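You operate a simulated robot arm through the tools that you are given. There is no shell and no other tool. Be economical: measure what you need, move in short steps, check, and stop when the job is done.

Carry out the task below with a simulated robot arm. There is one attempt and no reset: what you move stays moved.

Task
Clamp the grille frame, then push each peg into the socket of its colour.
Fine: slide the green stop up to the frame and tighten the stop knob.

Only the result counts: the job must be done as asked and must still hold three seconds after the hand-in. Knocking over, shifting, dropping, spilling or breaking anything else fails it.

Robot
A 7-joint arm with a two-finger parallel gripper, fixed in place. Base frame: the origin is at the foot of the arm, x ahead of it, y to its left, z up. Lengths are in m, angles in degrees, forces in N, time in s.
With the tool pointing down near the work surface it reaches from about 0.3 to 0.7 m from the base axis. Its first joint turns from -66.0 to 66.0 degrees. Payload 1.57 kg.
Tool frame: the origin (TCP) lies between the finger pads and is the grasp point; the fingertips stand 0.03 m ahead of it; z points along the fingers, y is the line along which they close. The gripper opens to 0.11 m. The fingers are 0.024 m wide and 0.012 m thick; the gripper's body (0.048 by 0.112 m) begins 0.078 m behind the TCP.
Orientation is that of the tool frame in the base frame, as a unit quaternion [w, x, y, z]. With the fingers straight down and closing along the base's y, the tool's x points along the base's -x, its y along +y and its z along -z.

Tools
- The arm moves only by the tool send_rows. Its argument "steps" is a list that holds one entry, the list of rows, each a list of 7 numbers: the shift along the tool's x, y, z in m, then the turn, a rotation vector about the tool's x, y, z in degrees, then the finger opening in m, from 0 to 0.11. In form: [[[dx, dy, dz, wx, wy, wz, grip], ...]]. A call has 1 to 12 rows; each row is the pose to reach, as a shift and turn from the pose commanded when the call began, along the tool's axes at that moment. Each row takes 0.2 s and may step no farther than 0.05 m and 8.6 degrees from the row before; otherwise, or with a gripper value out of range, the whole call is refused. Where a pose cannot be reached the arm comes as near as it can. A force on the tool above 40 N (or 10 N above the force at the start of the call, whichever is more), or a blocked arm, ends the call early, and 0.2 s more pass. The fingers move at their own pace (about 0.108 m/s each) and stop on an object; they squeeze with about 38 N. The grip force told is the motor's: it shows also when the fingers shut on nothing. Time passes only in rows, and 0.2 s behind the last, so rows that repeat a pose let the fingers close. It gives the time, the measured TCP pose, the force on the tool (base axes), the opening and the grip force at its end, in the units of the frame above (readings bear some noise), and new pictures: "show" is both (left out), scene, wrist or none.
- Cameras (640 x 400 px; columns grow to the right, rows downward): "scene" is fixed at [0.1623, -0.3873, 1.4062]; the picture's right is [0.83, -0.56, 0.00], its down [-0.30, -0.45, -0.84] and it looks along [0.47, 0.70, -0.54] (base axes); focal length 366 px, centre (320, 200). "wrist" rides on the gripper at [0.07, 0.016, -0.141] in the tool frame; the picture's right is [-0.23, 0.97, 0.00], its down [-0.86, -0.20, -0.48] and it looks along [-0.47, -0.11, 0.88] (tool axes); focal length 222 px, centre (320, 200). There is no depth. A picture from a camera that has moved, and an enlarged one, comes with that camera's place and axes in the base frame and with its lens.
- close_up(camera, box): a new picture of the part [left, top, right, bottom] of that camera's present view, enlarged. It takes no simulated time.
- finish_job(): hands the job in; it is judged then, once.

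Go step by step. Nothing tells you positions but the pictures and the camera data: compare them with the known pose of the tool, close in by small moves and look again before you grip or let go. The budget is 120 turns and 170 pictures, counting those below and the enlarged ones. Unless the task says otherwise, let go and move clear before handing in, and close with one line.

The tools are called after "Request:" as a command line: name --argument value ..., lists and objects as JSON in quotes. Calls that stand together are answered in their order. send_rows: Moves the arm, as the interface text tells. Its arguments: {"type":"object","properties":{"steps":{"type":"array","items":{"type":"array","items":{"type":"array","items":{"type":"number"}}}},"show":{"type":"string","enum":["both","scene","wrist","none"]}},"required":["steps"]} The other tools are called the same way: close_up (camera, box) takes an enlarged picture of a part of a camera's view; finish_job () hands the job in.

At the start:

```text
time_s: 0.0
position: [0.3619, 0.0493, 1.1829]
tcp_rot: [-0.001, 0.0, 1.0, 0.0]
ft_force: [0.0, -0.2, 0.3]
grip_width: 0.1101
finger_force: 0.0
```

scene: 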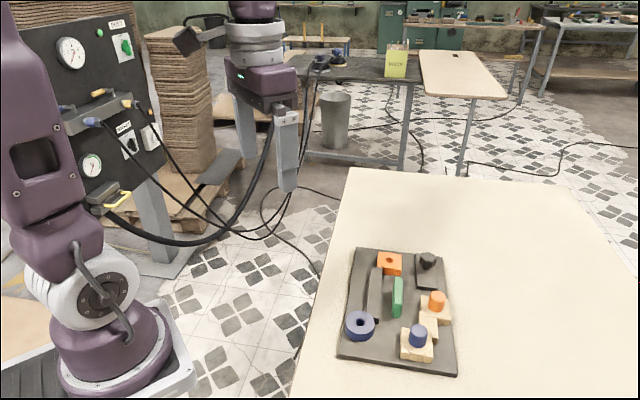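
wrist: 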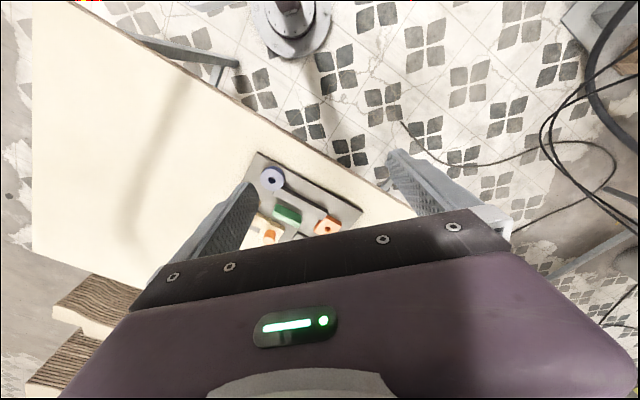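

I see a base plate with a dark wall, a green stop, orange and blue sockets, a black knob and two pegs in cream holders. I'll take an enlarged look first.

Request:
close_up --camera "scene" --box '[320, 235, 480, 385]'

Request:
close_up --camera "wrist" --box '[230, 140, 380, 250]'

```text
2.67 times, centred on (400, 310) of scene
camera zoom: at [0.1623, -0.3873, 1.4062], right [0.83, -0.56, 0.0], down [-0.3, -0.45, -0.84], along [0.47, 0.7, -0.54], focal length 977 px, centre (107, -93)
```

zoom: 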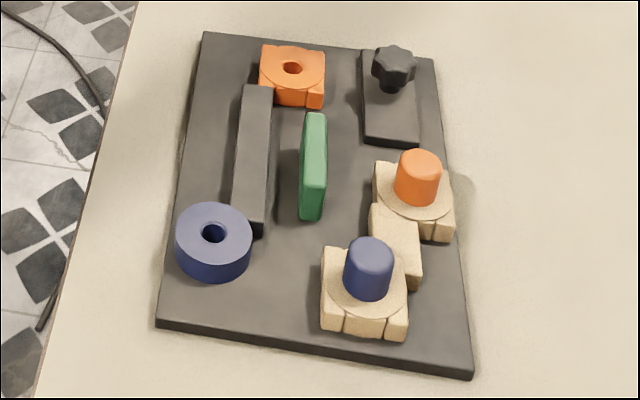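

```text
3.64 times, centred on (305, 195) of wrist
camera zoom: at [0.2924, 0.0628, 1.3258], right [0.23, 0.97, 0.0], down [0.86, -0.2, 0.48], along [0.47, -0.11, -0.88], focal length 808 px, centre (374, 218)
```

zoom: 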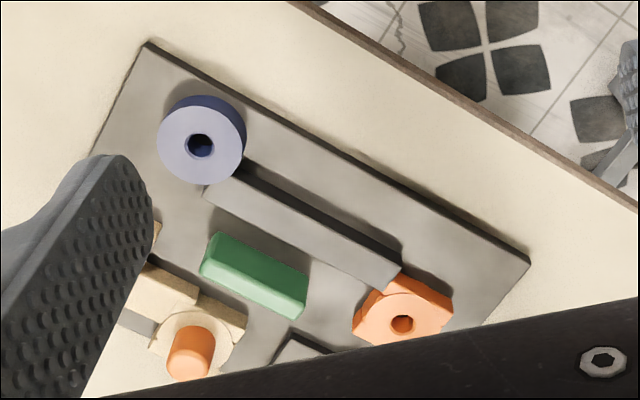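

The sockets look joined by the dark bar, which is probably the frame, with the green stop facing it and the knob behind. I'll move above the plate for a better view.

Request:
send_rows --steps '[[[-0.04, -0.025, 0, 0, 0, 0, 0.11], [-0.08, -0.05, 0, 0, 0, 0, 0.11], [-0.12, -0.075, 0, 0, 0, 0, 0.11], [-0.14, -0.11, 0, 0, 0, 0, 0.11], [-0.14, -0.14, 0, 0, 0, 0, 0.11], [-0.14, -0.14, 0, 0, 0, 0, 0.11]]]'

```text
time_s: 1.4
position: [0.5019, -0.091, 1.1839]
tcp_rot: [0.0, -0.001, 1.0, 0.001]
ft_force: [0.0, 0.6, 0.5]
grip_width: 0.1099
finger_force: 0.1
camera wrist: at [0.4323, -0.0766, 1.3274], right [0.23, 0.97, 0.0], down [0.86, -0.2, 0.48], along [0.47, -0.11, -0.88], focal length 222 px, centre (320, 200)
```

scene: 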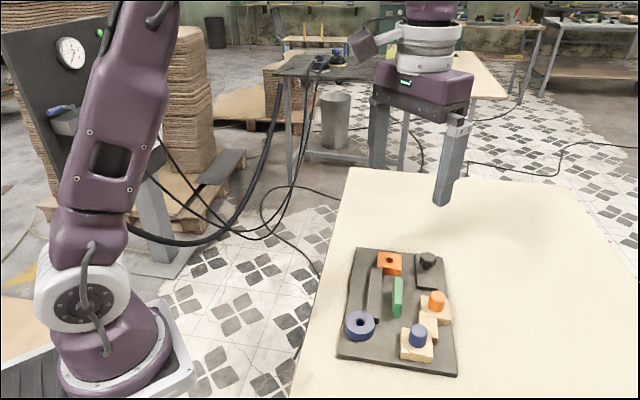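
wrist: 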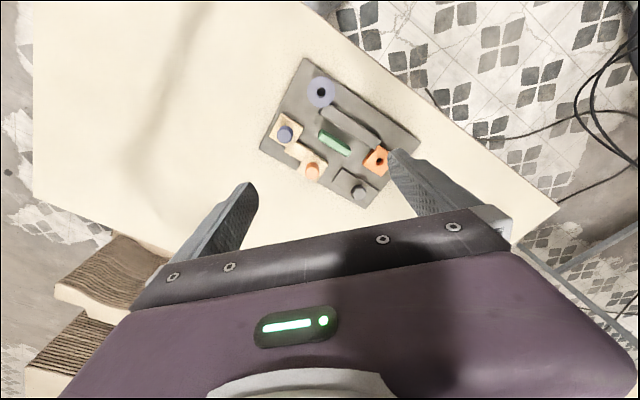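

Request:
close_up --camera "wrist" --box '[250, 50, 430, 215]'

```text
2.42 times, centred on (340, 132) of wrist
camera zoom: at [0.4323, -0.0766, 1.3274], right [0.23, 0.97, 0.0], down [0.86, -0.2, 0.48], along [0.47, -0.11, -0.88], focal length 538 px, centre (272, 364)
```

zoom: 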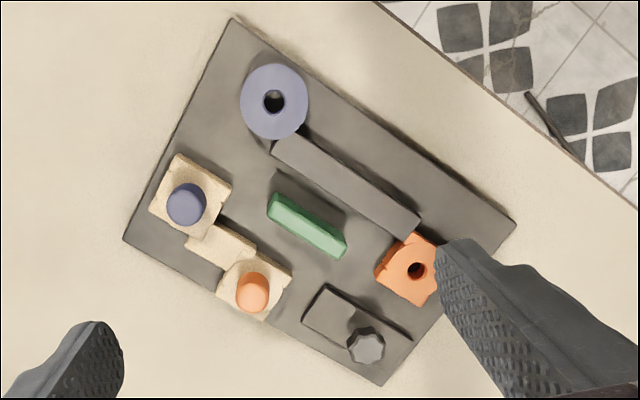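

Next I'll go lower for a closer view of the frame, stop and knob.

Request:
send_rows --steps '[[[-0.02, 0.0, 0.04, 0, 0, 0, 0.11], [-0.05, 0.0, 0.08, 0, 0, 0, 0.11], [-0.06, 0.0, 0.12, 0, 0, 0, 0.11], [-0.06, 0.0, 0.13, 0, 0, 0, 0.11], [-0.06, 0.0, 0.13, 0, 0, 0, 0.11]]]' --show "wrist"

```text
time_s: 2.6
position: [0.5609, -0.0924, 1.0517]
tcp_rot: [0.0, -0.001, 1.0, 0.0]
ft_force: [-0.6, -0.1, 0.2]
grip_width: 0.1102
finger_force: 0.0
camera wrist: at [0.4915, -0.0772, 1.1946], right [0.23, 0.97, 0.0], down [0.85, -0.2, 0.48], along [0.47, -0.11, -0.88], focal length 222 px, centre (320, 200)
```

wrist: 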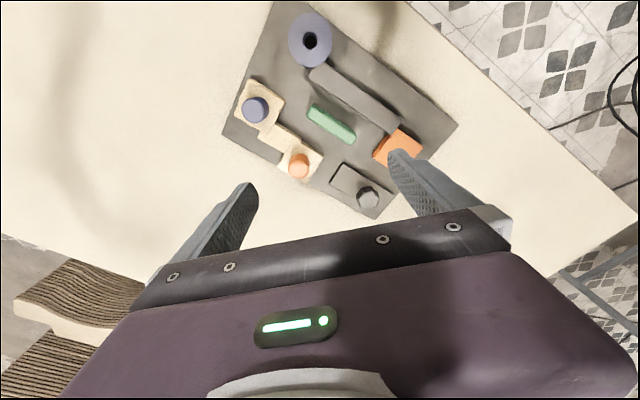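

Request:
close_up --camera "wrist" --box '[215, 0, 385, 110]'

Request:
close_up --camera "wrist" --box '[290, 90, 460, 225]'

```text
3.64 times, centred on (300, 55) of wrist
camera zoom: at [0.4915, -0.0772, 1.1946], right [0.23, 0.97, 0.0], down [0.85, -0.2, 0.48], along [0.47, -0.11, -0.88], focal length 808 px, centre (393, 727)
```

zoom: 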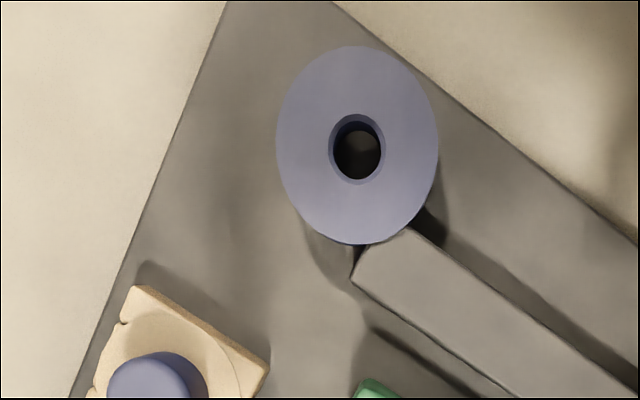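

```text
2.96 times, centred on (375, 158) of wrist
camera zoom: at [0.4915, -0.0772, 1.1946], right [0.23, 0.97, 0.0], down [0.85, -0.2, 0.48], along [0.47, -0.11, -0.88], focal length 658 px, centre (157, 326)
```

zoom: 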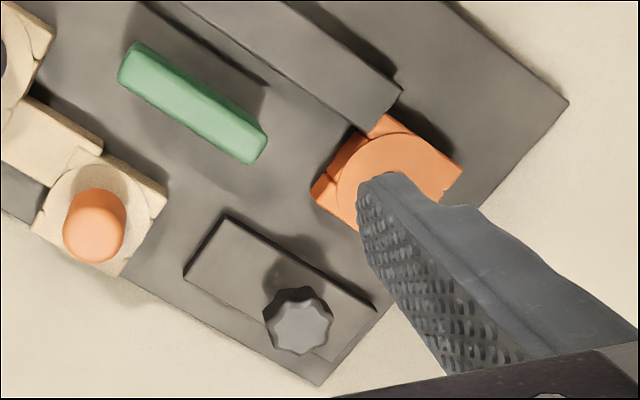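

The bar and the green stop lie at about 45° in the base frame, and the stop is centred near (0.546, -0.075). I'll turn the wrist 45° so the fingers close along the bar, and centre above the stop.

Request:
send_rows --steps '[[[0.003, 0.003, 0, 0, 0, 7.5, 0.11], [0.006, 0.006, 0, 0, 0, 15, 0.11], [0.009, 0.009, 0, 0, 0, 22.5, 0.11], [0.012, 0.012, 0, 0, 0, 30, 0.11], [0.014, 0.015, 0, 0, 0, 37.5, 0.11], [0.015, 0.017, 0, 0, 0, 45, 0.11], [0.015, 0.017, 0.02, 0, 0, 45, 0.11], [0.015, 0.017, 0.04, 0, 0, 45, 0.11], [0.015, 0.017, 0.04, 0, 0, 45, 0.11]]]' --show "wrist"

```text
time_s: 4.6
position: [0.5458, -0.0753, 1.0127]
tcp_rot: [0.001, 0.383, 0.924, 0.0]
ft_force: [-0.1, 0.1, 0.3]
grip_width: 0.1101
finger_force: 0.0
camera wrist: at [0.5086, -0.016, 1.1548], right [0.85, 0.53, 0.0], down [0.46, -0.75, 0.48], along [0.25, -0.41, -0.88], focal length 222 px, centre (320, 200)
```

wrist: 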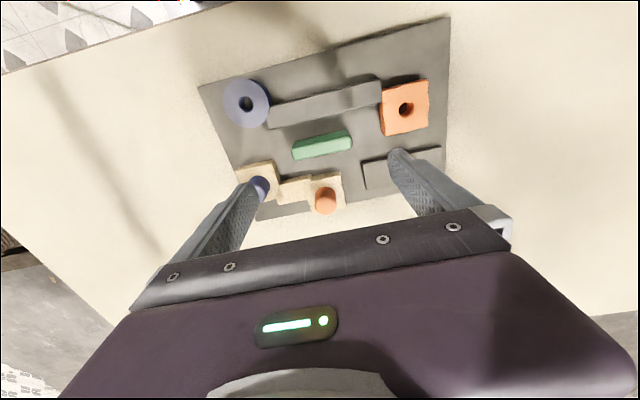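

Request:
close_up --camera "wrist" --box '[200, 60, 450, 220]'

```text
2.50 times, centred on (325, 140) of wrist
camera zoom: at [0.5086, -0.016, 1.1548], right [0.85, 0.53, 0.0], down [0.46, -0.75, 0.48], along [0.25, -0.41, -0.88], focal length 555 px, centre (308, 350)
```

zoom: 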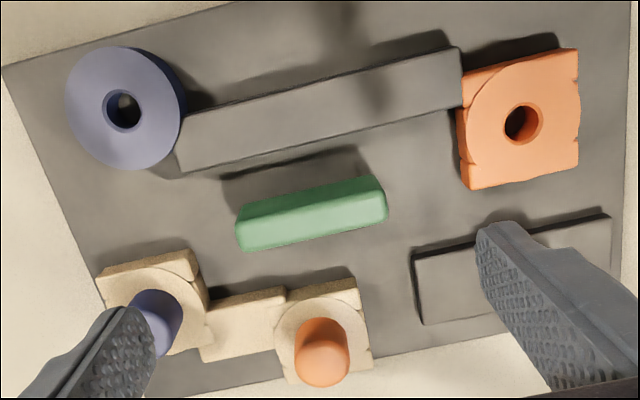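

The stop's top is near z = 0.907, while the bar and sockets top out near 0.89, and the tool axis is almost exactly over the stop. I'll narrow the fingers to 0.082 and descend until they straddle the stop's top part.

Request:
send_rows --steps '[[[0, 0.001, 0.0, 0, 0, 0, 0.082], [0, 0.001, 0.02, 0, 0, 0, 0.082], [0, 0.001, 0.04, 0, 0, 0, 0.082], [0, 0.001, 0.06, 0, 0, 0, 0.082], [0, 0.001, 0.065, 0, 0, 0, 0.082]]]' --show "both"

```text
time_s: 5.8
position: [0.5476, -0.0755, 0.9482]
tcp_rot: [0.0, 0.383, 0.924, -0.001]
ft_force: [-0.6, 0.1, 0.6]
grip_width: 0.0818
finger_force: 0.1
camera wrist: at [0.5102, -0.0152, 1.0903], right [0.85, 0.53, 0.0], down [0.46, -0.75, 0.48], along [0.25, -0.41, -0.88], focal length 222 px, centre (320, 200)
```

scene: 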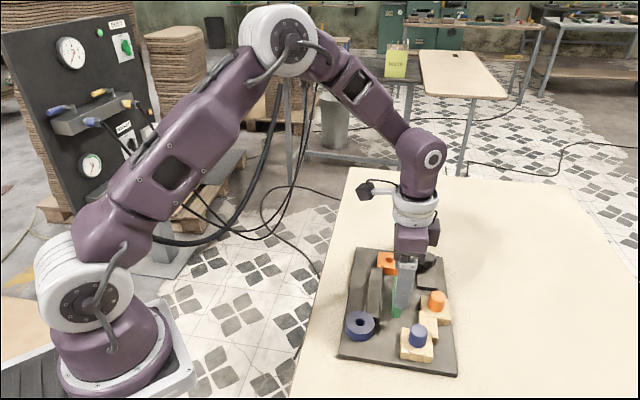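
wrist: 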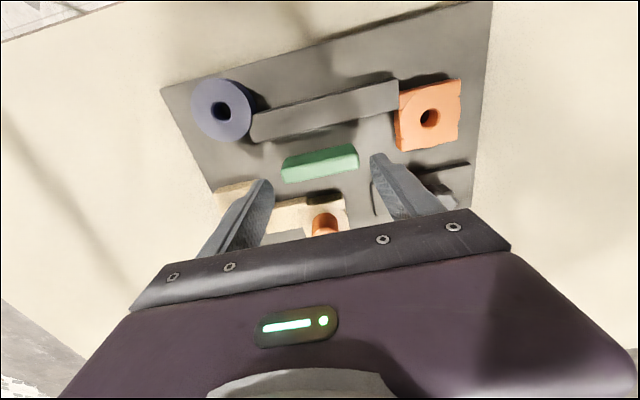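

Request:
close_up --camera "wrist" --box '[200, 120, 440, 240]'

Request:
close_up --camera "scene" --box '[330, 240, 470, 380]'

```text
2.67 times, centred on (320, 180) of wrist
camera zoom: at [0.5102, -0.0152, 1.0903], right [0.85, 0.53, 0.0], down [0.46, -0.75, 0.48], along [0.25, -0.41, -0.88], focal length 592 px, centre (320, 253)
```

zoom: 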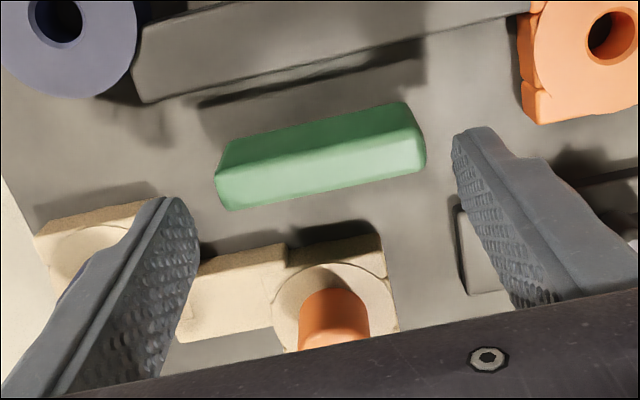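

```text
2.86 times, centred on (400, 310) of scene
camera zoom: at [0.1623, -0.3873, 1.4062], right [0.83, -0.56, 0.0], down [-0.3, -0.45, -0.84], along [0.47, 0.7, -0.54], focal length 1046 px, centre (91, -114)
```

zoom: 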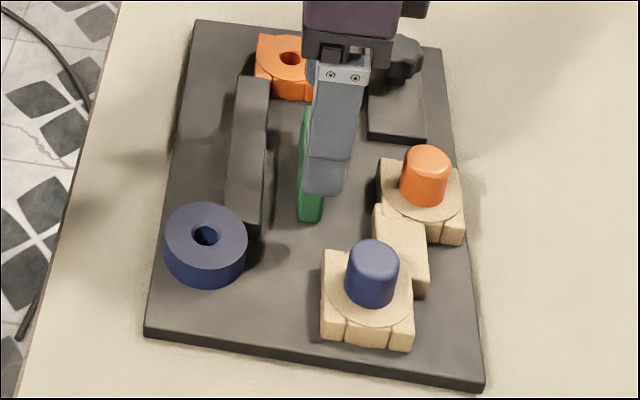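

Request:
send_rows --steps '[[[0.002, 0.001, 0.01, 0, 0, 0, 0.082], [0.002, 0.001, 0.022, 0, 0, 0, 0.082], [0.002, 0.001, 0.022, 0, 0, 0, 0.082]]]' --show "both"

```text
time_s: 6.6
position: [0.5467, -0.0714, 0.9252]
tcp_rot: [0.0, 0.383, 0.924, 0.0]
ft_force: [-0.3, 0.0, 0.1]
grip_width: 0.0821
finger_force: 0.1
camera wrist: at [0.5095, -0.0125, 1.0685], right [0.85, 0.53, 0.0], down [0.46, -0.75, 0.48], along [0.25, -0.41, -0.88], focal length 222 px, centre (320, 200)
```

scene: 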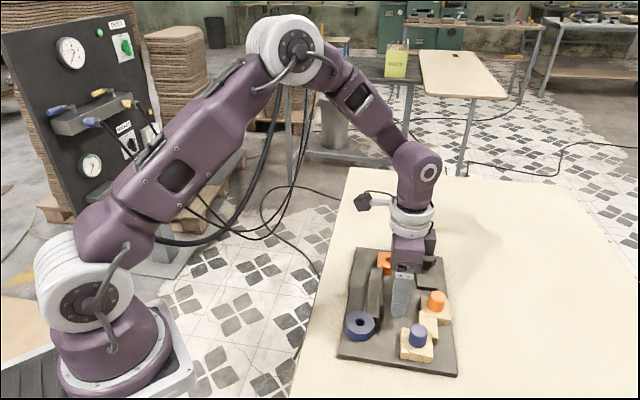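
wrist: 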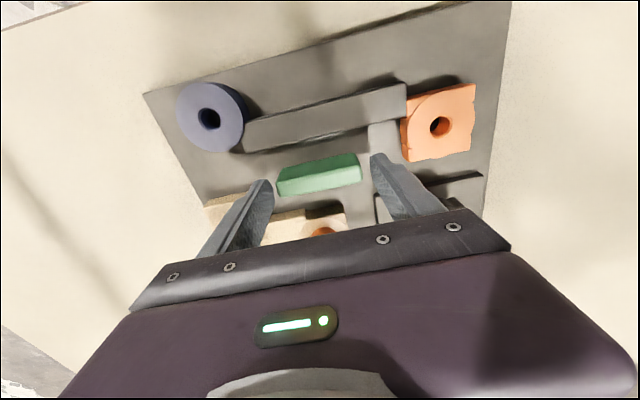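

Request:
send_rows --steps '[[[0, 0, 0, 0, 0, 0, 0.065], [0, 0, 0, 0, 0, 0, 0.05], [0, 0, 0, 0, 0, 0, 0.05]]]' --show "wrist"

```text
time_s: 7.4
position: [0.546, -0.0723, 0.9264]
tcp_rot: [-0.001, 0.383, 0.924, 0.0]
ft_force: [-6.2, -6.5, -0.2]
grip_width: 0.07
finger_force: 38.3
camera wrist: at [0.5092, -0.0131, 1.0684], right [0.85, 0.53, 0.0], down [0.46, -0.75, 0.48], along [0.25, -0.41, -0.88], focal length 222 px, centre (320, 200)
```

wrist: 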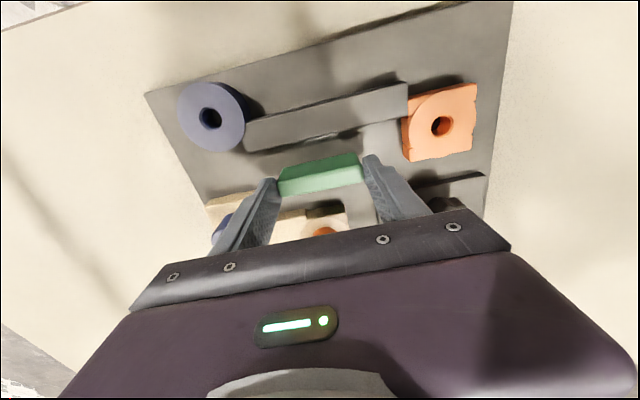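

The stop is gripped at its ends (0.070 m). I'll slide it toward the bar in small steps.

Request:
send_rows --steps '[[[0.003, -0.001, 0, 0, 0, 0, 0.05], [0.007, -0.0015, 0, 0, 0, 0, 0.05], [0.011, -0.0015, 0, 0, 0, 0, 0.05], [0.014, -0.0015, 0, 0, 0, 0, 0.05]]]' --show "wrist"

```text
time_s: 8.4
position: [0.5356, -0.0622, 0.9258]
tcp_rot: [0.001, 0.383, 0.924, 0.001]
ft_force: [2.1, 0.8, -0.3]
grip_width: 0.0698
finger_force: 38.5
camera wrist: at [0.4989, -0.0037, 1.0684], right [0.85, 0.53, 0.0], down [0.46, -0.75, 0.48], along [0.25, -0.41, -0.88], focal length 222 px, centre (320, 200)
```

wrist: 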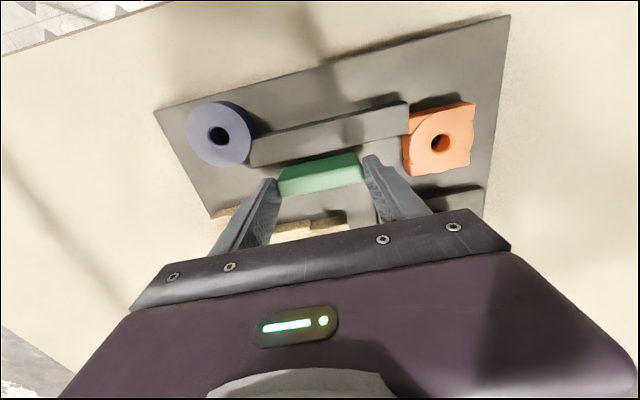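

Request:
send_rows --steps '[[[0.003, 0, 0, 0, 0, 0, 0.05], [0.005, 0, 0, 0, 0, 0, 0.05], [0.006, 0, 0, 0, 0, 0, 0.05]]]' --show "none"

Request:
close_up --camera "wrist" --box '[220, 80, 420, 210]'

```text
time_s: 9.2
position: [0.5324, -0.0595, 0.9256]
tcp_rot: [-0.001, 0.383, 0.924, -0.001]
ft_force: [3.5, 2.9, -0.8]
grip_width: 0.0698
finger_force: 37.9
```

```text
3.08 times, centred on (320, 145) of wrist
camera zoom: at [0.4945, 0.0006, 1.0688], right [0.85, 0.53, 0.0], down [0.47, -0.75, 0.48], along [0.25, -0.41, -0.88], focal length 684 px, centre (320, 369)
```

zoom: 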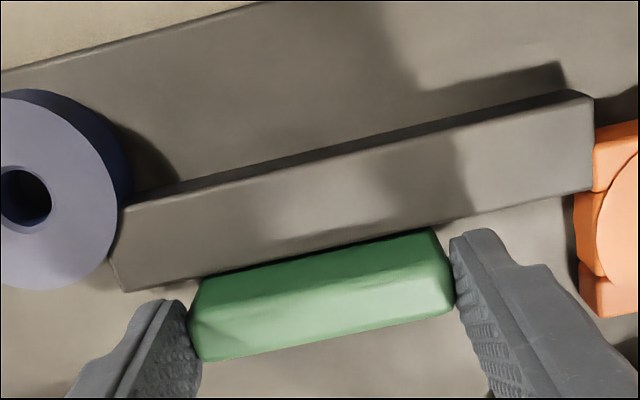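

Request:
send_rows --steps '[[[0.001, -0.0005, 0, 0, 0, 0, 0.05], [0.002, -0.0005, 0, 0, 0, 0, 0.05], [0.003, -0.0005, 0, 0, 0, 0, 0.05], [0.003, -0.0005, 0, 0, 0, 0, 0.05]]]' --show "none"

Request:
close_up --camera "wrist" --box '[220, 80, 420, 210]'

```text
time_s: 10.2
position: [0.5302, -0.0587, 0.9266]
tcp_rot: [0.001, 0.383, 0.924, 0.0]
ft_force: [6.4, -4.5, -0.2]
grip_width: 0.07
finger_force: 38.2
```

```text
3.08 times, centred on (320, 145) of wrist
camera zoom: at [0.4921, 0.0013, 1.0688], right [0.85, 0.53, 0.0], down [0.46, -0.75, 0.48], along [0.25, -0.41, -0.88], focal length 684 px, centre (320, 369)
```

zoom: 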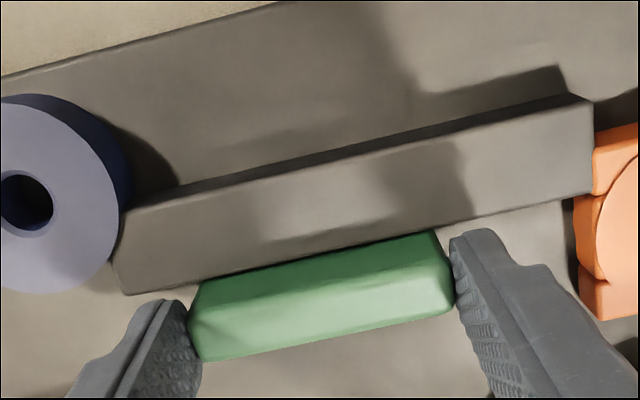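

Request:
send_rows --steps '[[[0.001, 0, 0, 0, 0, 0, 0.05], [0.001, 0, 0, 0, 0, 0, 0.05]]]' --show "none"

Request:
close_up --camera "wrist" --box '[220, 80, 420, 210]'

```text
time_s: 10.8
position: [0.5294, -0.0572, 0.9263]
tcp_rot: [0.001, 0.383, 0.924, 0.0]
ft_force: [5.9, -8.4, -0.1]
grip_width: 0.0699
finger_force: 37.4
```

```text
3.08 times, centred on (320, 145) of wrist
camera zoom: at [0.4914, 0.0019, 1.0689], right [0.85, 0.53, 0.0], down [0.46, -0.75, 0.48], along [0.25, -0.41, -0.88], focal length 684 px, centre (320, 369)
```

zoom: 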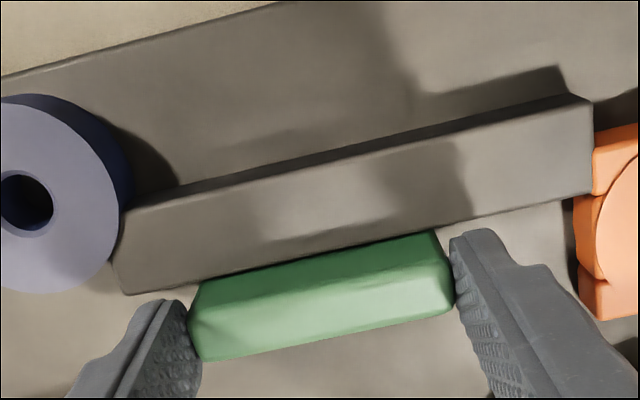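

The stop has met the bar: the picture no longer changes and the push-back is about 10 N. I'll release, rise and move over the knob near (0.656, -0.043).

Request:
send_rows --steps '[[[0, 0, 0, 0, 0, 0, 0.075], [0, 0, 0, 0, 0, 0, 0.082], [0, 0, -0.03, 0, 0, 0, 0.082], [0, 0, -0.075, 0, 0, 0, 0.082], [-0.03, 0.04, -0.085, 0, 0, 0, 0.07], [-0.06, 0.07, -0.085, 0, 0, 0, 0.07], [-0.079, 0.1, -0.085, 0, 0, 0, 0.07], [-0.079, 0.1, -0.085, 0, 0, 0, 0.07]]]' --show "both"

Request:
close_up --camera "wrist" --box '[180, 60, 440, 220]'

Request:
close_up --camera "scene" --box '[330, 240, 470, 380]'

```text
refused: row 5 steps farther than a row can; nothing moved
```

```text
2.46 times, centred on (310, 140) of wrist
camera zoom: at [0.4914, 0.0019, 1.0689], right [0.85, 0.53, 0.0], down [0.46, -0.75, 0.48], along [0.25, -0.41, -0.88], focal length 547 px, centre (345, 348)
```

zoom: 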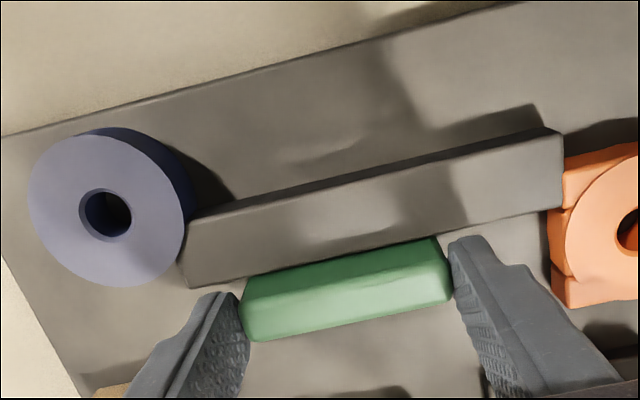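

```text
2.86 times, centred on (400, 310) of scene
camera zoom: at [0.1627, -0.3876, 1.4061], right [0.83, -0.56, 0.0], down [-0.3, -0.44, -0.84], along [0.47, 0.7, -0.54], focal length 1046 px, centre (91, -114)
```

zoom: 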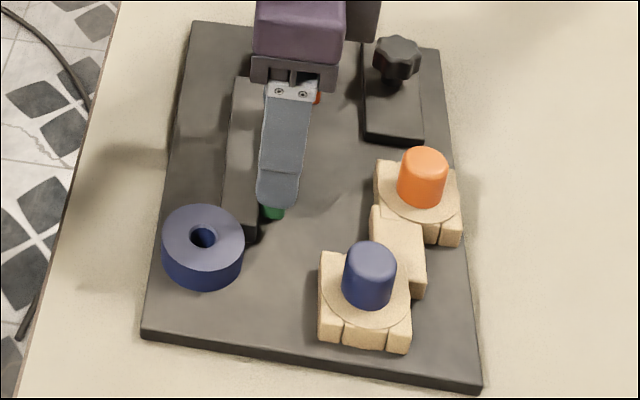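

Request:
send_rows --steps '[[[0, 0, 0, 0, 0, 0, 0.075], [0, 0, 0, 0, 0, 0, 0.082], [0, 0, -0.03, 0, 0, 0, 0.082], [0, 0, -0.075, 0, 0, 0, 0.082], [-0.03, 0.035, -0.085, 0, 0, 0, 0.07], [-0.06, 0.07, -0.085, 0, 0, 0, 0.07], [-0.079, 0.1, -0.085, 0, 0, 0, 0.07], [-0.079, 0.1, -0.085, 0, 0, 0, 0.07]]]' --show "scene"

Request:
close_up --camera "wrist" --box '[180, 60, 440, 220]'

```text
time_s: 12.6
position: [0.6515, -0.0412, 1.0125]
tcp_rot: [-0.001, 0.383, 0.924, -0.001]
ft_force: [-0.2, 0.1, 0.2]
grip_width: 0.07
finger_force: 0.0
```

scene: 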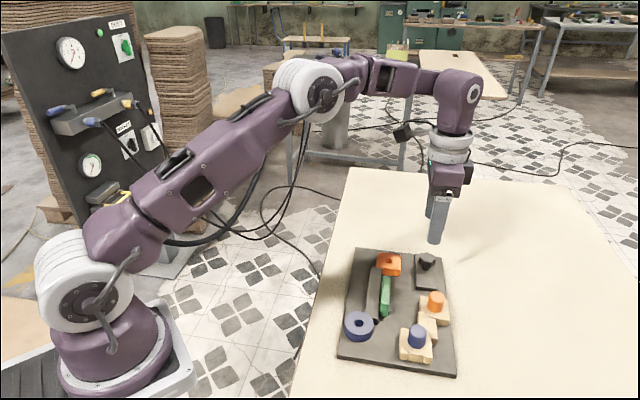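

```text
2.46 times, centred on (310, 140) of wrist
camera zoom: at [0.6148, 0.0177, 1.1542], right [0.85, 0.53, 0.0], down [0.46, -0.75, 0.48], along [0.25, -0.41, -0.88], focal length 547 px, centre (345, 348)
```

zoom: 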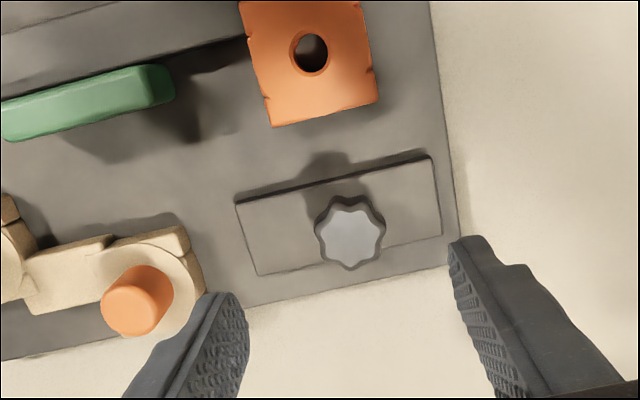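

The knob centre is about 6 mm further out than the tool axis. I'll shift, narrow the opening and descend in two stages.

Request:
send_rows --steps '[[[-0.006, 0.001, 0.02, 0, 0, 0, 0.06], [-0.006, 0.001, 0.045, 0, 0, 0, 0.055], [-0.006, 0.001, 0.06, 0, 0, 0, 0.055], [-0.006, 0.001, 0.06, 0, 0, 0, 0.055]]]' --show "none"

Request:
close_up --camera "wrist" --box '[220, 100, 420, 230]'

Request:
close_up --camera "scene" --box '[370, 210, 490, 310]'

```text
time_s: 13.6
position: [0.6594, -0.0436, 0.9507]
tcp_rot: [0.0, 0.383, 0.924, 0.0]
ft_force: [-0.7, -0.1, 0.4]
grip_width: 0.0548
finger_force: 0.0
```

```text
3.08 times, centred on (320, 165) of wrist
camera zoom: at [0.6209, 0.0147, 1.0934], right [0.85, 0.53, 0.0], down [0.46, -0.75, 0.48], along [0.25, -0.41, -0.88], focal length 684 px, centre (320, 308)
```

zoom: 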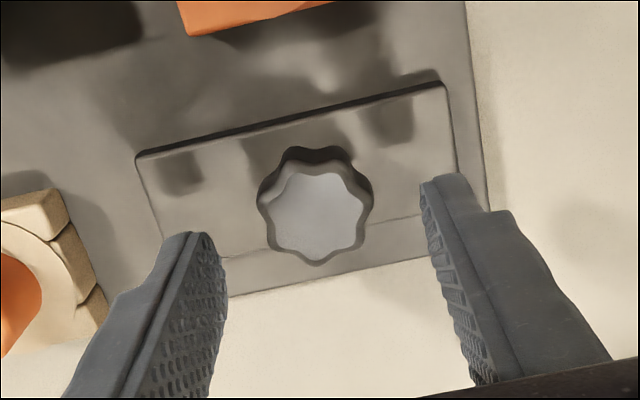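

```text
4.00 times, centred on (430, 260) of scene
camera zoom: at [0.1623, -0.3873, 1.4062], right [0.83, -0.56, 0.0], down [-0.3, -0.45, -0.84], along [0.47, 0.7, -0.54], focal length 1465 px, centre (-120, -40)
```

zoom: 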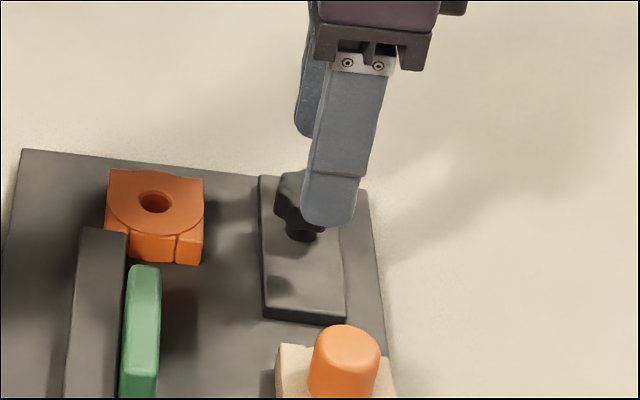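

Request:
send_rows --steps '[[[0.0015, -0.001, 0.012, 0, 0, 0, 0.055], [0.0015, -0.001, 0.025, 0, 0, 0, 0.055], [0.0015, -0.001, 0.025, 0, 0, 0, 0.035], [0.0015, -0.001, 0.025, 0, 0, 0, 0.02], [0.0015, -0.001, 0.025, 0, 0, 0, 0.02]]]' --show "none"

Request:
close_up --camera "wrist" --box '[220, 100, 420, 230]'

Request:
close_up --camera "scene" --box '[370, 210, 490, 310]'

```text
time_s: 14.8
position: [0.6576, -0.0439, 0.9249]
tcp_rot: [0.0, 0.382, 0.924, 0.001]
ft_force: [8.3, 5.3, 0.0]
grip_width: 0.031
finger_force: 37.9
```

```text
3.08 times, centred on (320, 165) of wrist
camera zoom: at [0.6198, 0.0147, 1.068], right [0.85, 0.53, 0.0], down [0.46, -0.75, 0.48], along [0.25, -0.41, -0.88], focal length 684 px, centre (320, 308)
```

zoom: 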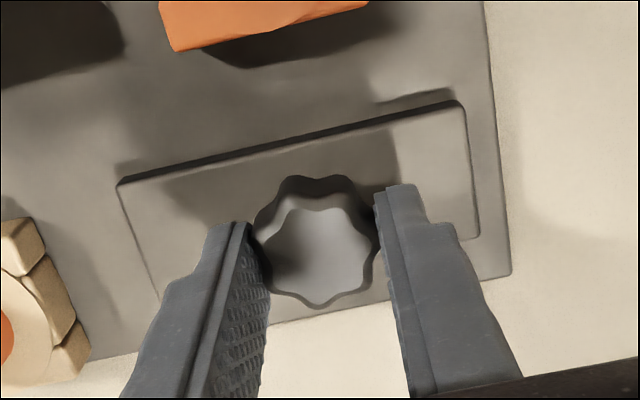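

```text
4.00 times, centred on (430, 260) of scene
camera zoom: at [0.1626, -0.3872, 1.4062], right [0.83, -0.56, 0.0], down [-0.3, -0.45, -0.84], along [0.47, 0.7, -0.54], focal length 1465 px, centre (-120, -40)
```

zoom: 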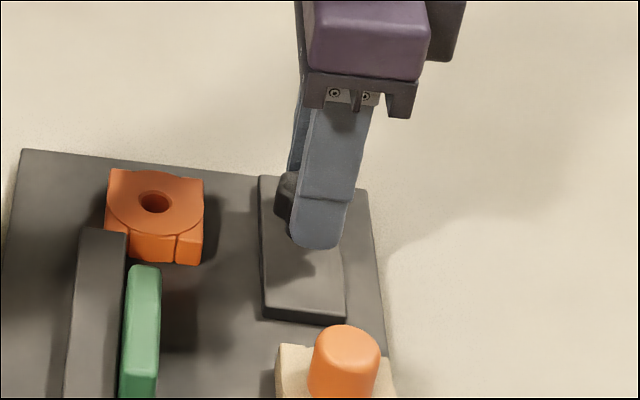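

The knob is gripped (0.031 m). Now I'll turn it clockwise as seen from above, which is a positive turn about the tool's z.

Request:
send_rows --steps '[[[0, 0.001, 0, 0, 0, 8, 0.02], [0, 0.001, 0, 0, 0, 16, 0.02], [0, 0.001, 0, 0, 0, 24, 0.02], [0, 0.001, 0, 0, 0, 32, 0.02], [0, 0.001, 0, 0, 0, 40, 0.02], [0, 0.001, 0, 0, 0, 48, 0.02]]]' --show "scene"

Request:
close_up --camera "wrist" --box '[220, 100, 420, 230]'

```text
time_s: 16.2
position: [0.6577, -0.0453, 0.9262]
tcp_rot: [0.001, 0.727, 0.687, -0.001]
ft_force: [-12.2, -4.1, -0.2]
grip_width: 0.0312
finger_force: 38.1
```

scene: 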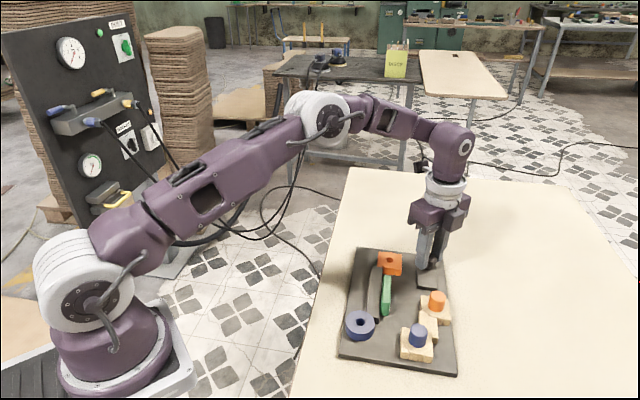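

```text
3.08 times, centred on (320, 165) of wrist
camera zoom: at [0.6787, 0.022, 1.0681], right [0.96, -0.28, 0.0], down [-0.25, -0.84, 0.48], along [-0.14, -0.46, -0.88], focal length 684 px, centre (320, 308)
```

zoom: 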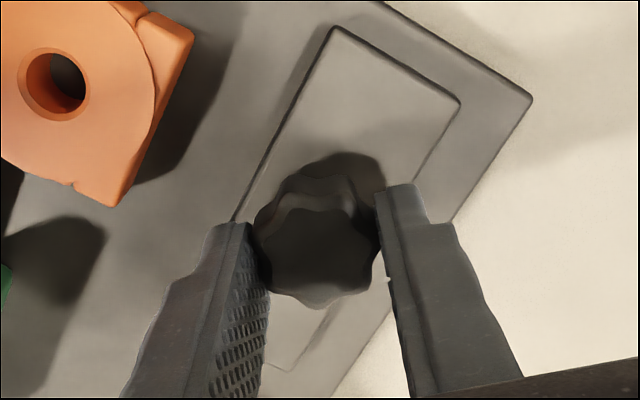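

Request:
send_rows --steps '[[[0, -0.001, 0, 0, 0, 8, 0.02], [0, -0.001, 0, 0, 0, 16, 0.02], [0, -0.001, 0, 0, 0, 24, 0.02], [0, -0.001, 0, 0, 0, 32, 0.02], [0, -0.001, 0, 0, 0, 40, 0.02], [0, -0.001, 0, 0, 0, 48, 0.02]]]' --show "none"

Request:
close_up --camera "wrist" --box '[220, 100, 420, 230]'

```text
time_s: 17.6
position: [0.6583, -0.0434, 0.926]
tcp_rot: [-0.001, 0.943, 0.332, 0.0]
ft_force: [-9.9, -1.5, -1.0]
grip_width: 0.0311
finger_force: 37.8
```

```text
3.08 times, centred on (320, 165) of wrist
camera zoom: at [0.7228, -0.014, 1.0684], right [0.43, -0.9, 0.0], down [-0.79, -0.38, 0.48], along [-0.43, -0.21, -0.88], focal length 684 px, centre (320, 308)
```

zoom: 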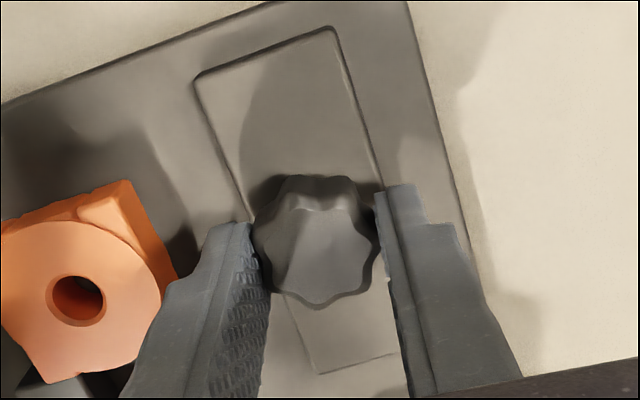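

Request:
send_rows --steps '[[[0, 0, 0, 0, 0, 8, 0.02], [0, 0, 0, 0, 0, 16, 0.02], [0, 0, 0, 0, 0, 24, 0.02], [0, 0, 0, 0, 0, 32, 0.02], [0, 0, 0, 0, 0, 40, 0.02], [0, 0, 0, 0, 0, 48, 0.02]]]' --show "none"

Request:
close_up --camera "wrist" --box '[220, 100, 420, 230]'

```text
time_s: 19.0
position: [0.6576, -0.0429, 0.9273]
tcp_rot: [-0.002, 0.997, -0.078, 0.001]
ft_force: [-2.4, 7.0, 5.5]
grip_width: 0.0309
finger_force: 38.1
```

```text
3.08 times, centred on (320, 165) of wrist
camera zoom: at [0.7246, -0.0721, 1.0696], right [-0.38, -0.93, 0.0], down [-0.81, 0.33, 0.48], along [-0.44, 0.18, -0.88], focal length 684 px, centre (320, 308)
```

zoom: 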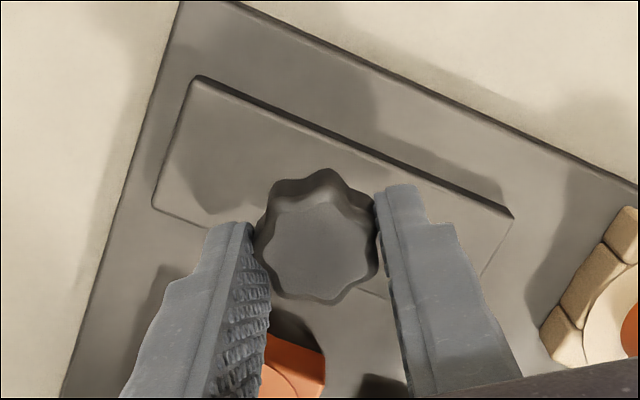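

The knob has begun to slip in the fingers, which suggests it is tight. I'll turn a little more to confirm.

Request:
send_rows --steps '[[[0, 0, 0, 0, 0, 6, 0.02], [0, 0, 0, 0, 0, 12, 0.02], [0, 0, 0, 0, 0, 16, 0.02]]]' --show "none"

Request:
close_up --camera "wrist" --box '[220, 100, 420, 230]'

```text
time_s: 19.9
position: [0.6226, -0.0478, 0.9105]
tcp_rot: [0.008, 0.978, -0.207, 0.011]
ft_force: [-0.6, 0.2, 5.1]
grip_width: 0.0207
finger_force: 0.0
out of reach, approached as far as the arm can: row 1, 2, 3
stopped in row 3: the force on the tool passed its limit (the readings are from after the stop); the commanded pose is now the measured one
```

```text
3.08 times, centred on (320, 165) of wrist
camera zoom: at [0.6777, -0.0899, 1.0561], right [-0.6, -0.8, 0.01], down [-0.71, 0.54, 0.46], along [-0.37, 0.27, -0.89], focal length 684 px, centre (320, 308)
```

zoom: 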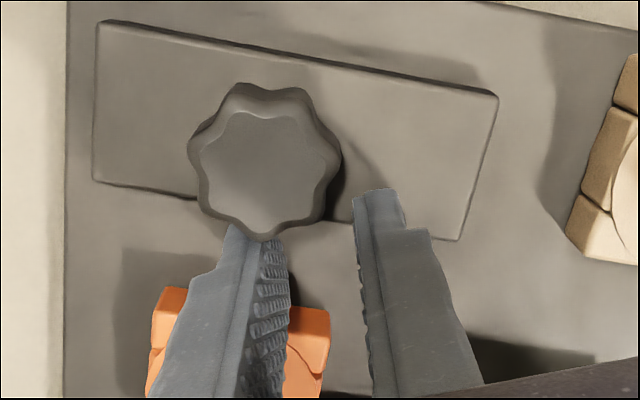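

The wrist ran out of range and slipped off the knob. I'll rise straight up and check that nothing shifted.

Request:
send_rows --steps '[[[0, 0, -0.02, 0, 0, 0, 0.025], [0, 0, -0.05, 0, 0, 0, 0.03], [0, 0, -0.09, 0, 0, 0, 0.04], [0, 0, -0.09, 0, 0, -8, 0.04], [0, 0, -0.09, 0, 0, -16, 0.04], [0, 0, -0.09, 0, 0, -24, 0.04], [0, 0, -0.09, 0, 0, -32, 0.04]]]' --show "both"

Request:
close_up --camera "scene" --box '[330, 240, 470, 380]'

```text
time_s: 21.4
position: [0.6212, -0.0461, 1.0013]
tcp_rot: [0.01, 0.997, 0.073, 0.009]
ft_force: [-0.4, -0.6, 1.2]
grip_width: 0.04
finger_force: 0.1
camera wrist: at [0.6905, -0.0513, 1.1457], right [-0.08, -1.0, 0.02], down [-0.88, 0.08, 0.46], along [-0.46, 0.02, -0.89], focal length 222 px, centre (320, 200)
```

scene: 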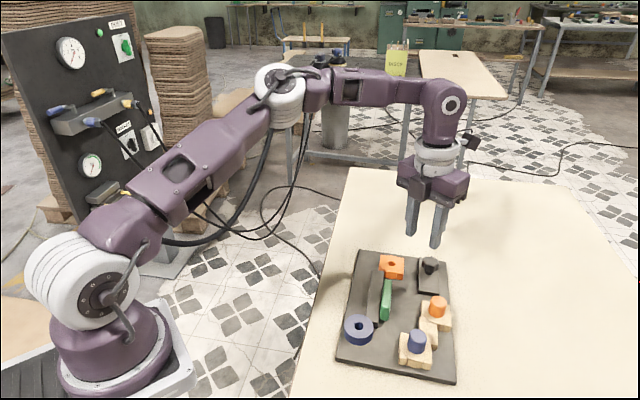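
wrist: 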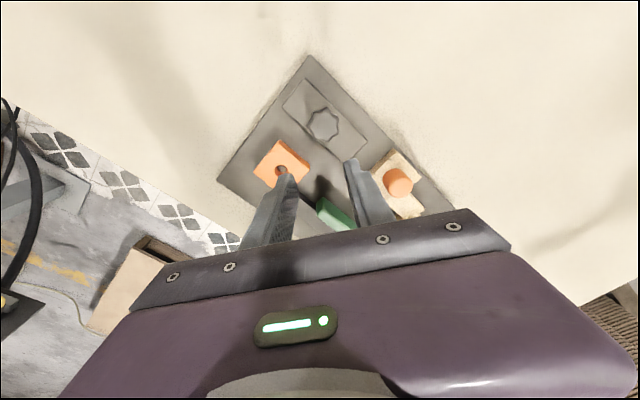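

```text
2.86 times, centred on (400, 310) of scene
camera zoom: at [0.1623, -0.3873, 1.4062], right [0.83, -0.56, 0.0], down [-0.3, -0.45, -0.84], along [0.47, 0.7, -0.54], focal length 1046 px, centre (91, -114)
```

zoom: 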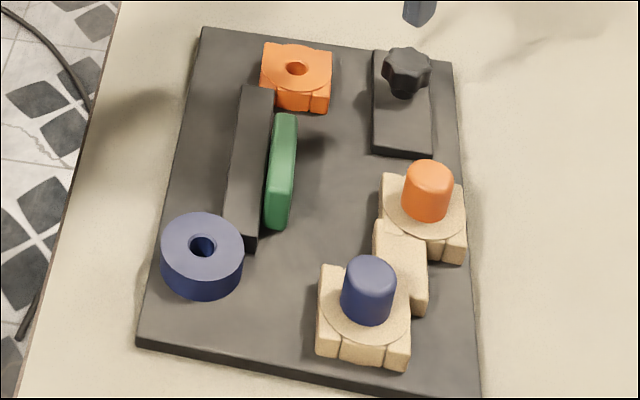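

The base plate as a whole has shifted and turned by a few degrees when the wrist jumped. I'll straighten the tool, unwind the wrist and look again from above before going on.

Request:
send_rows --steps '[[[0, 0, -0.02, 1.2, -0.9, 0, 0.04], [0, 0, -0.03, 1.2, -0.9, 0, 0.04]]]' --show "none"

Request:
send_rows --steps '[[[0, 0, 0, 0, 0, -8.5, 0.11], [0, 0, 0, 0, 0, -17, 0.11], [0, 0, 0, 0, 0, -25.5, 0.11], [0, 0, 0, 0, 0, -34, 0.11], [0, 0, 0, 0, 0, -42.5, 0.11], [0, 0, 0, 0, 0, -51, 0.11], [0, 0, 0, 0, 0, -59.5, 0.11], [0, 0, 0, 0, 0, -68, 0.11], [0, 0, 0, 0, 0, -76.5, 0.11], [0, 0, 0, 0, 0, -85, 0.11], [0, 0, 0, 0, 0, -93.5, 0.11], [0, 0, 0, 0, 0, -102, 0.11]]]' --show "none"

Request:
send_rows --steps '[[[0, 0, 0, 0, 0, -8.5, 0.11], [0, 0, 0, 0, 0, -17, 0.11], [0, 0, 0, 0, 0, -25, 0.11], [0, 0, 0, 0, 0, -25, 0.11]]]' --show "both"

```text
time_s: 22.1
position: [0.6221, -0.046, 1.0313]
tcp_rot: [0.001, 0.997, 0.071, -0.001]
ft_force: [0.2, -0.8, -0.5]
grip_width: 0.0401
finger_force: 0.0
```

```text
time_s: 24.6
position: [0.6204, -0.0449, 1.0314]
tcp_rot: [0.0, 0.571, 0.821, 0.0]
ft_force: [-0.2, 0.4, -0.8]
grip_width: 0.11
finger_force: 0.0
```

```text
time_s: 25.6
position: [0.6194, -0.0453, 1.0317]
tcp_rot: [0.0, 0.38, 0.925, -0.001]
ft_force: [0.1, -0.1, 0.4]
grip_width: 0.1098
finger_force: 0.0
camera wrist: at [0.5825, 0.0138, 1.174], right [0.85, 0.53, 0.0], down [0.47, -0.74, 0.48], along [0.25, -0.41, -0.88], focal length 222 px, centre (320, 200)
```

scene: 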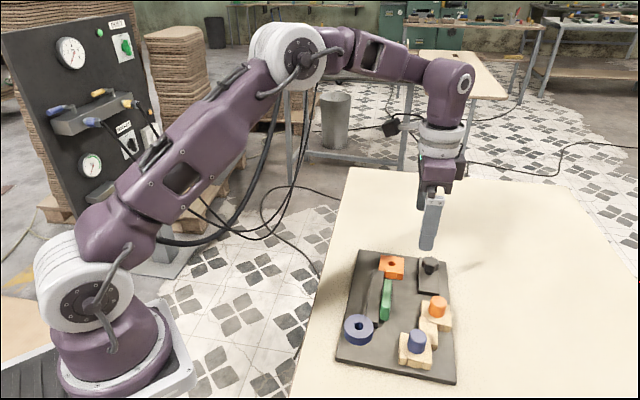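
wrist: 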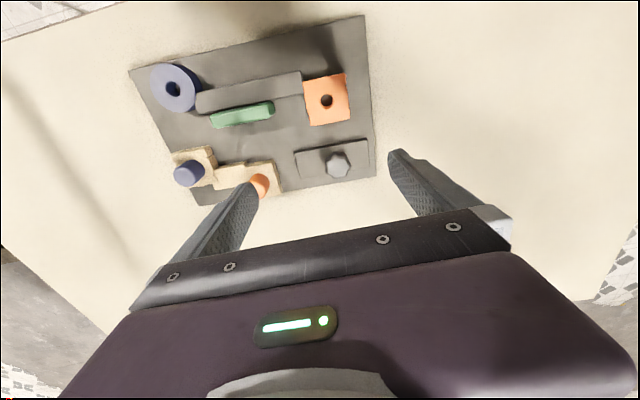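

Request:
close_up --camera "wrist" --box '[120, 10, 400, 210]'

Request:
close_up --camera "wrist" --box '[190, 60, 370, 190]'

```text
2.00 times, centred on (260, 110) of wrist
camera zoom: at [0.5825, 0.0138, 1.174], right [0.85, 0.53, 0.0], down [0.47, -0.74, 0.48], along [0.25, -0.41, -0.88], focal length 444 px, centre (440, 380)
```

zoom: 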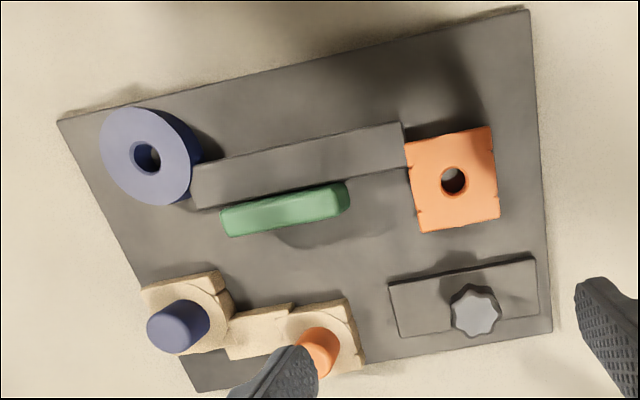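

```text
3.08 times, centred on (280, 125) of wrist
camera zoom: at [0.5825, 0.0138, 1.174], right [0.85, 0.53, 0.0], down [0.47, -0.74, 0.48], along [0.25, -0.41, -0.88], focal length 684 px, centre (443, 431)
```

zoom: 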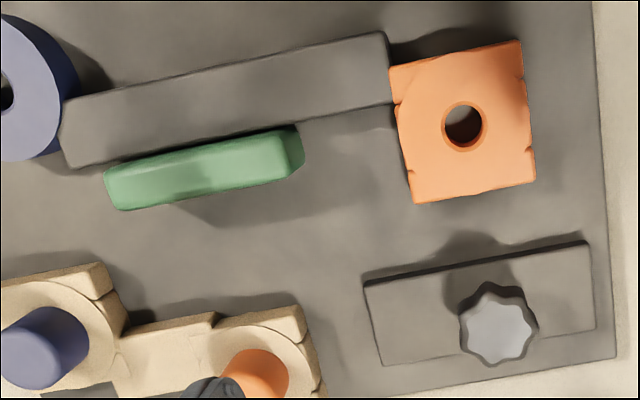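

Request:
close_up --camera "wrist" --box '[290, 130, 380, 190]'

```text
6.67 times, centred on (335, 160) of wrist
camera zoom: at [0.5825, 0.0138, 1.174], right [0.85, 0.53, 0.0], down [0.47, -0.74, 0.48], along [0.25, -0.41, -0.88], focal length 1481 px, centre (220, 467)
```

zoom: 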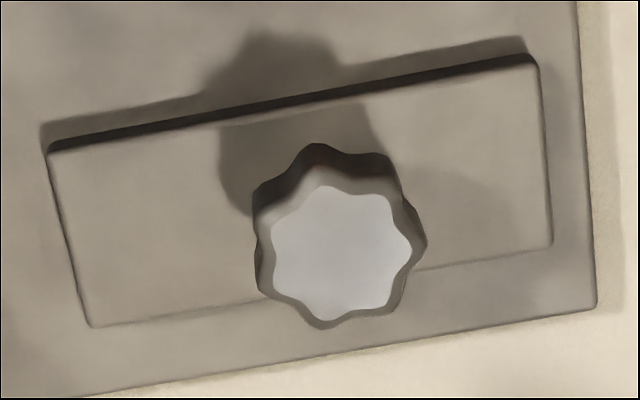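

By its lobes the knob had turned about 110–120°, but it may have backed off slightly during the slip. I'll re-grip it at its new place near (0.654, -0.055) and snug it again with a safe wrist range.

Request:
send_rows --steps '[[[-0.016, 0.009, 0.02, 0, 0, 0, 0.08], [-0.0317, 0.0174, 0.04, 0, 0, 0, 0.06], [-0.0317, 0.0174, 0.065, 0, 0, 0, 0.055], [-0.0317, 0.0174, 0.081, 0, 0, 0, 0.055], [-0.0317, 0.0174, 0.081, 0, 0, 0, 0.055]]]' --show "none"

Request:
close_up --camera "wrist" --box '[220, 100, 420, 230]'

```text
time_s: 26.9
position: [0.656, -0.0551, 0.9503]
tcp_rot: [0.0, 0.381, 0.925, 0.0]
ft_force: [-0.2, -0.7, -0.1]
grip_width: 0.0551
finger_force: 0.1
```

```text
3.08 times, centred on (320, 165) of wrist
camera zoom: at [0.6177, 0.0041, 1.0921], right [0.85, 0.53, 0.0], down [0.47, -0.74, 0.48], along [0.25, -0.41, -0.88], focal length 684 px, centre (320, 308)
```

zoom: 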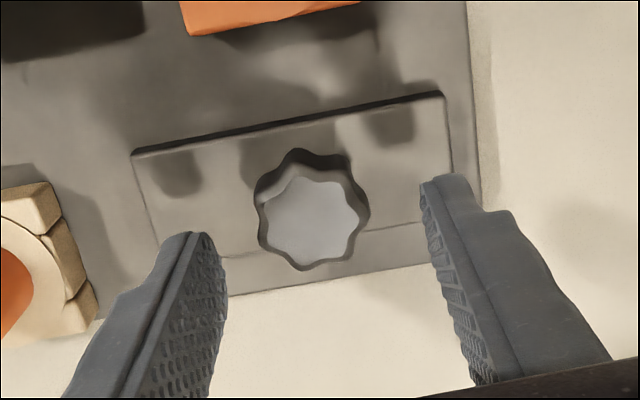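

Request:
send_rows --steps '[[[0.0005, -0.002, 0.012, 0, 0, 0, 0.055], [0.0005, -0.002, 0.025, 0, 0, 0, 0.055], [0.0005, -0.002, 0.025, 0, 0, 0, 0.035], [0.0005, -0.002, 0.025, 0, 0, 0, 0.02], [0.0005, -0.002, 0.025, 0, 0, 0, 0.02]]]' --show "none"

Request:
close_up --camera "wrist" --box '[220, 100, 420, 230]'

```text
time_s: 28.1
position: [0.6527, -0.0561, 0.9246]
tcp_rot: [-0.001, 0.38, 0.925, -0.002]
ft_force: [-0.8, -0.5, 0.2]
grip_width: 0.0313
finger_force: 38.4
```

```text
3.08 times, centred on (320, 165) of wrist
camera zoom: at [0.616, 0.0029, 1.0669], right [0.85, 0.53, 0.0], down [0.47, -0.74, 0.48], along [0.25, -0.41, -0.88], focal length 684 px, centre (320, 308)
```

zoom: 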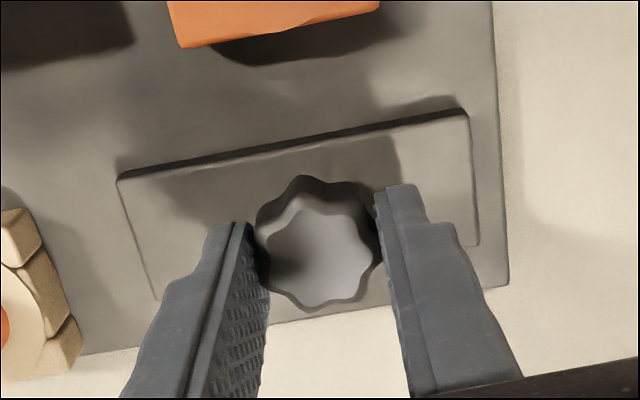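

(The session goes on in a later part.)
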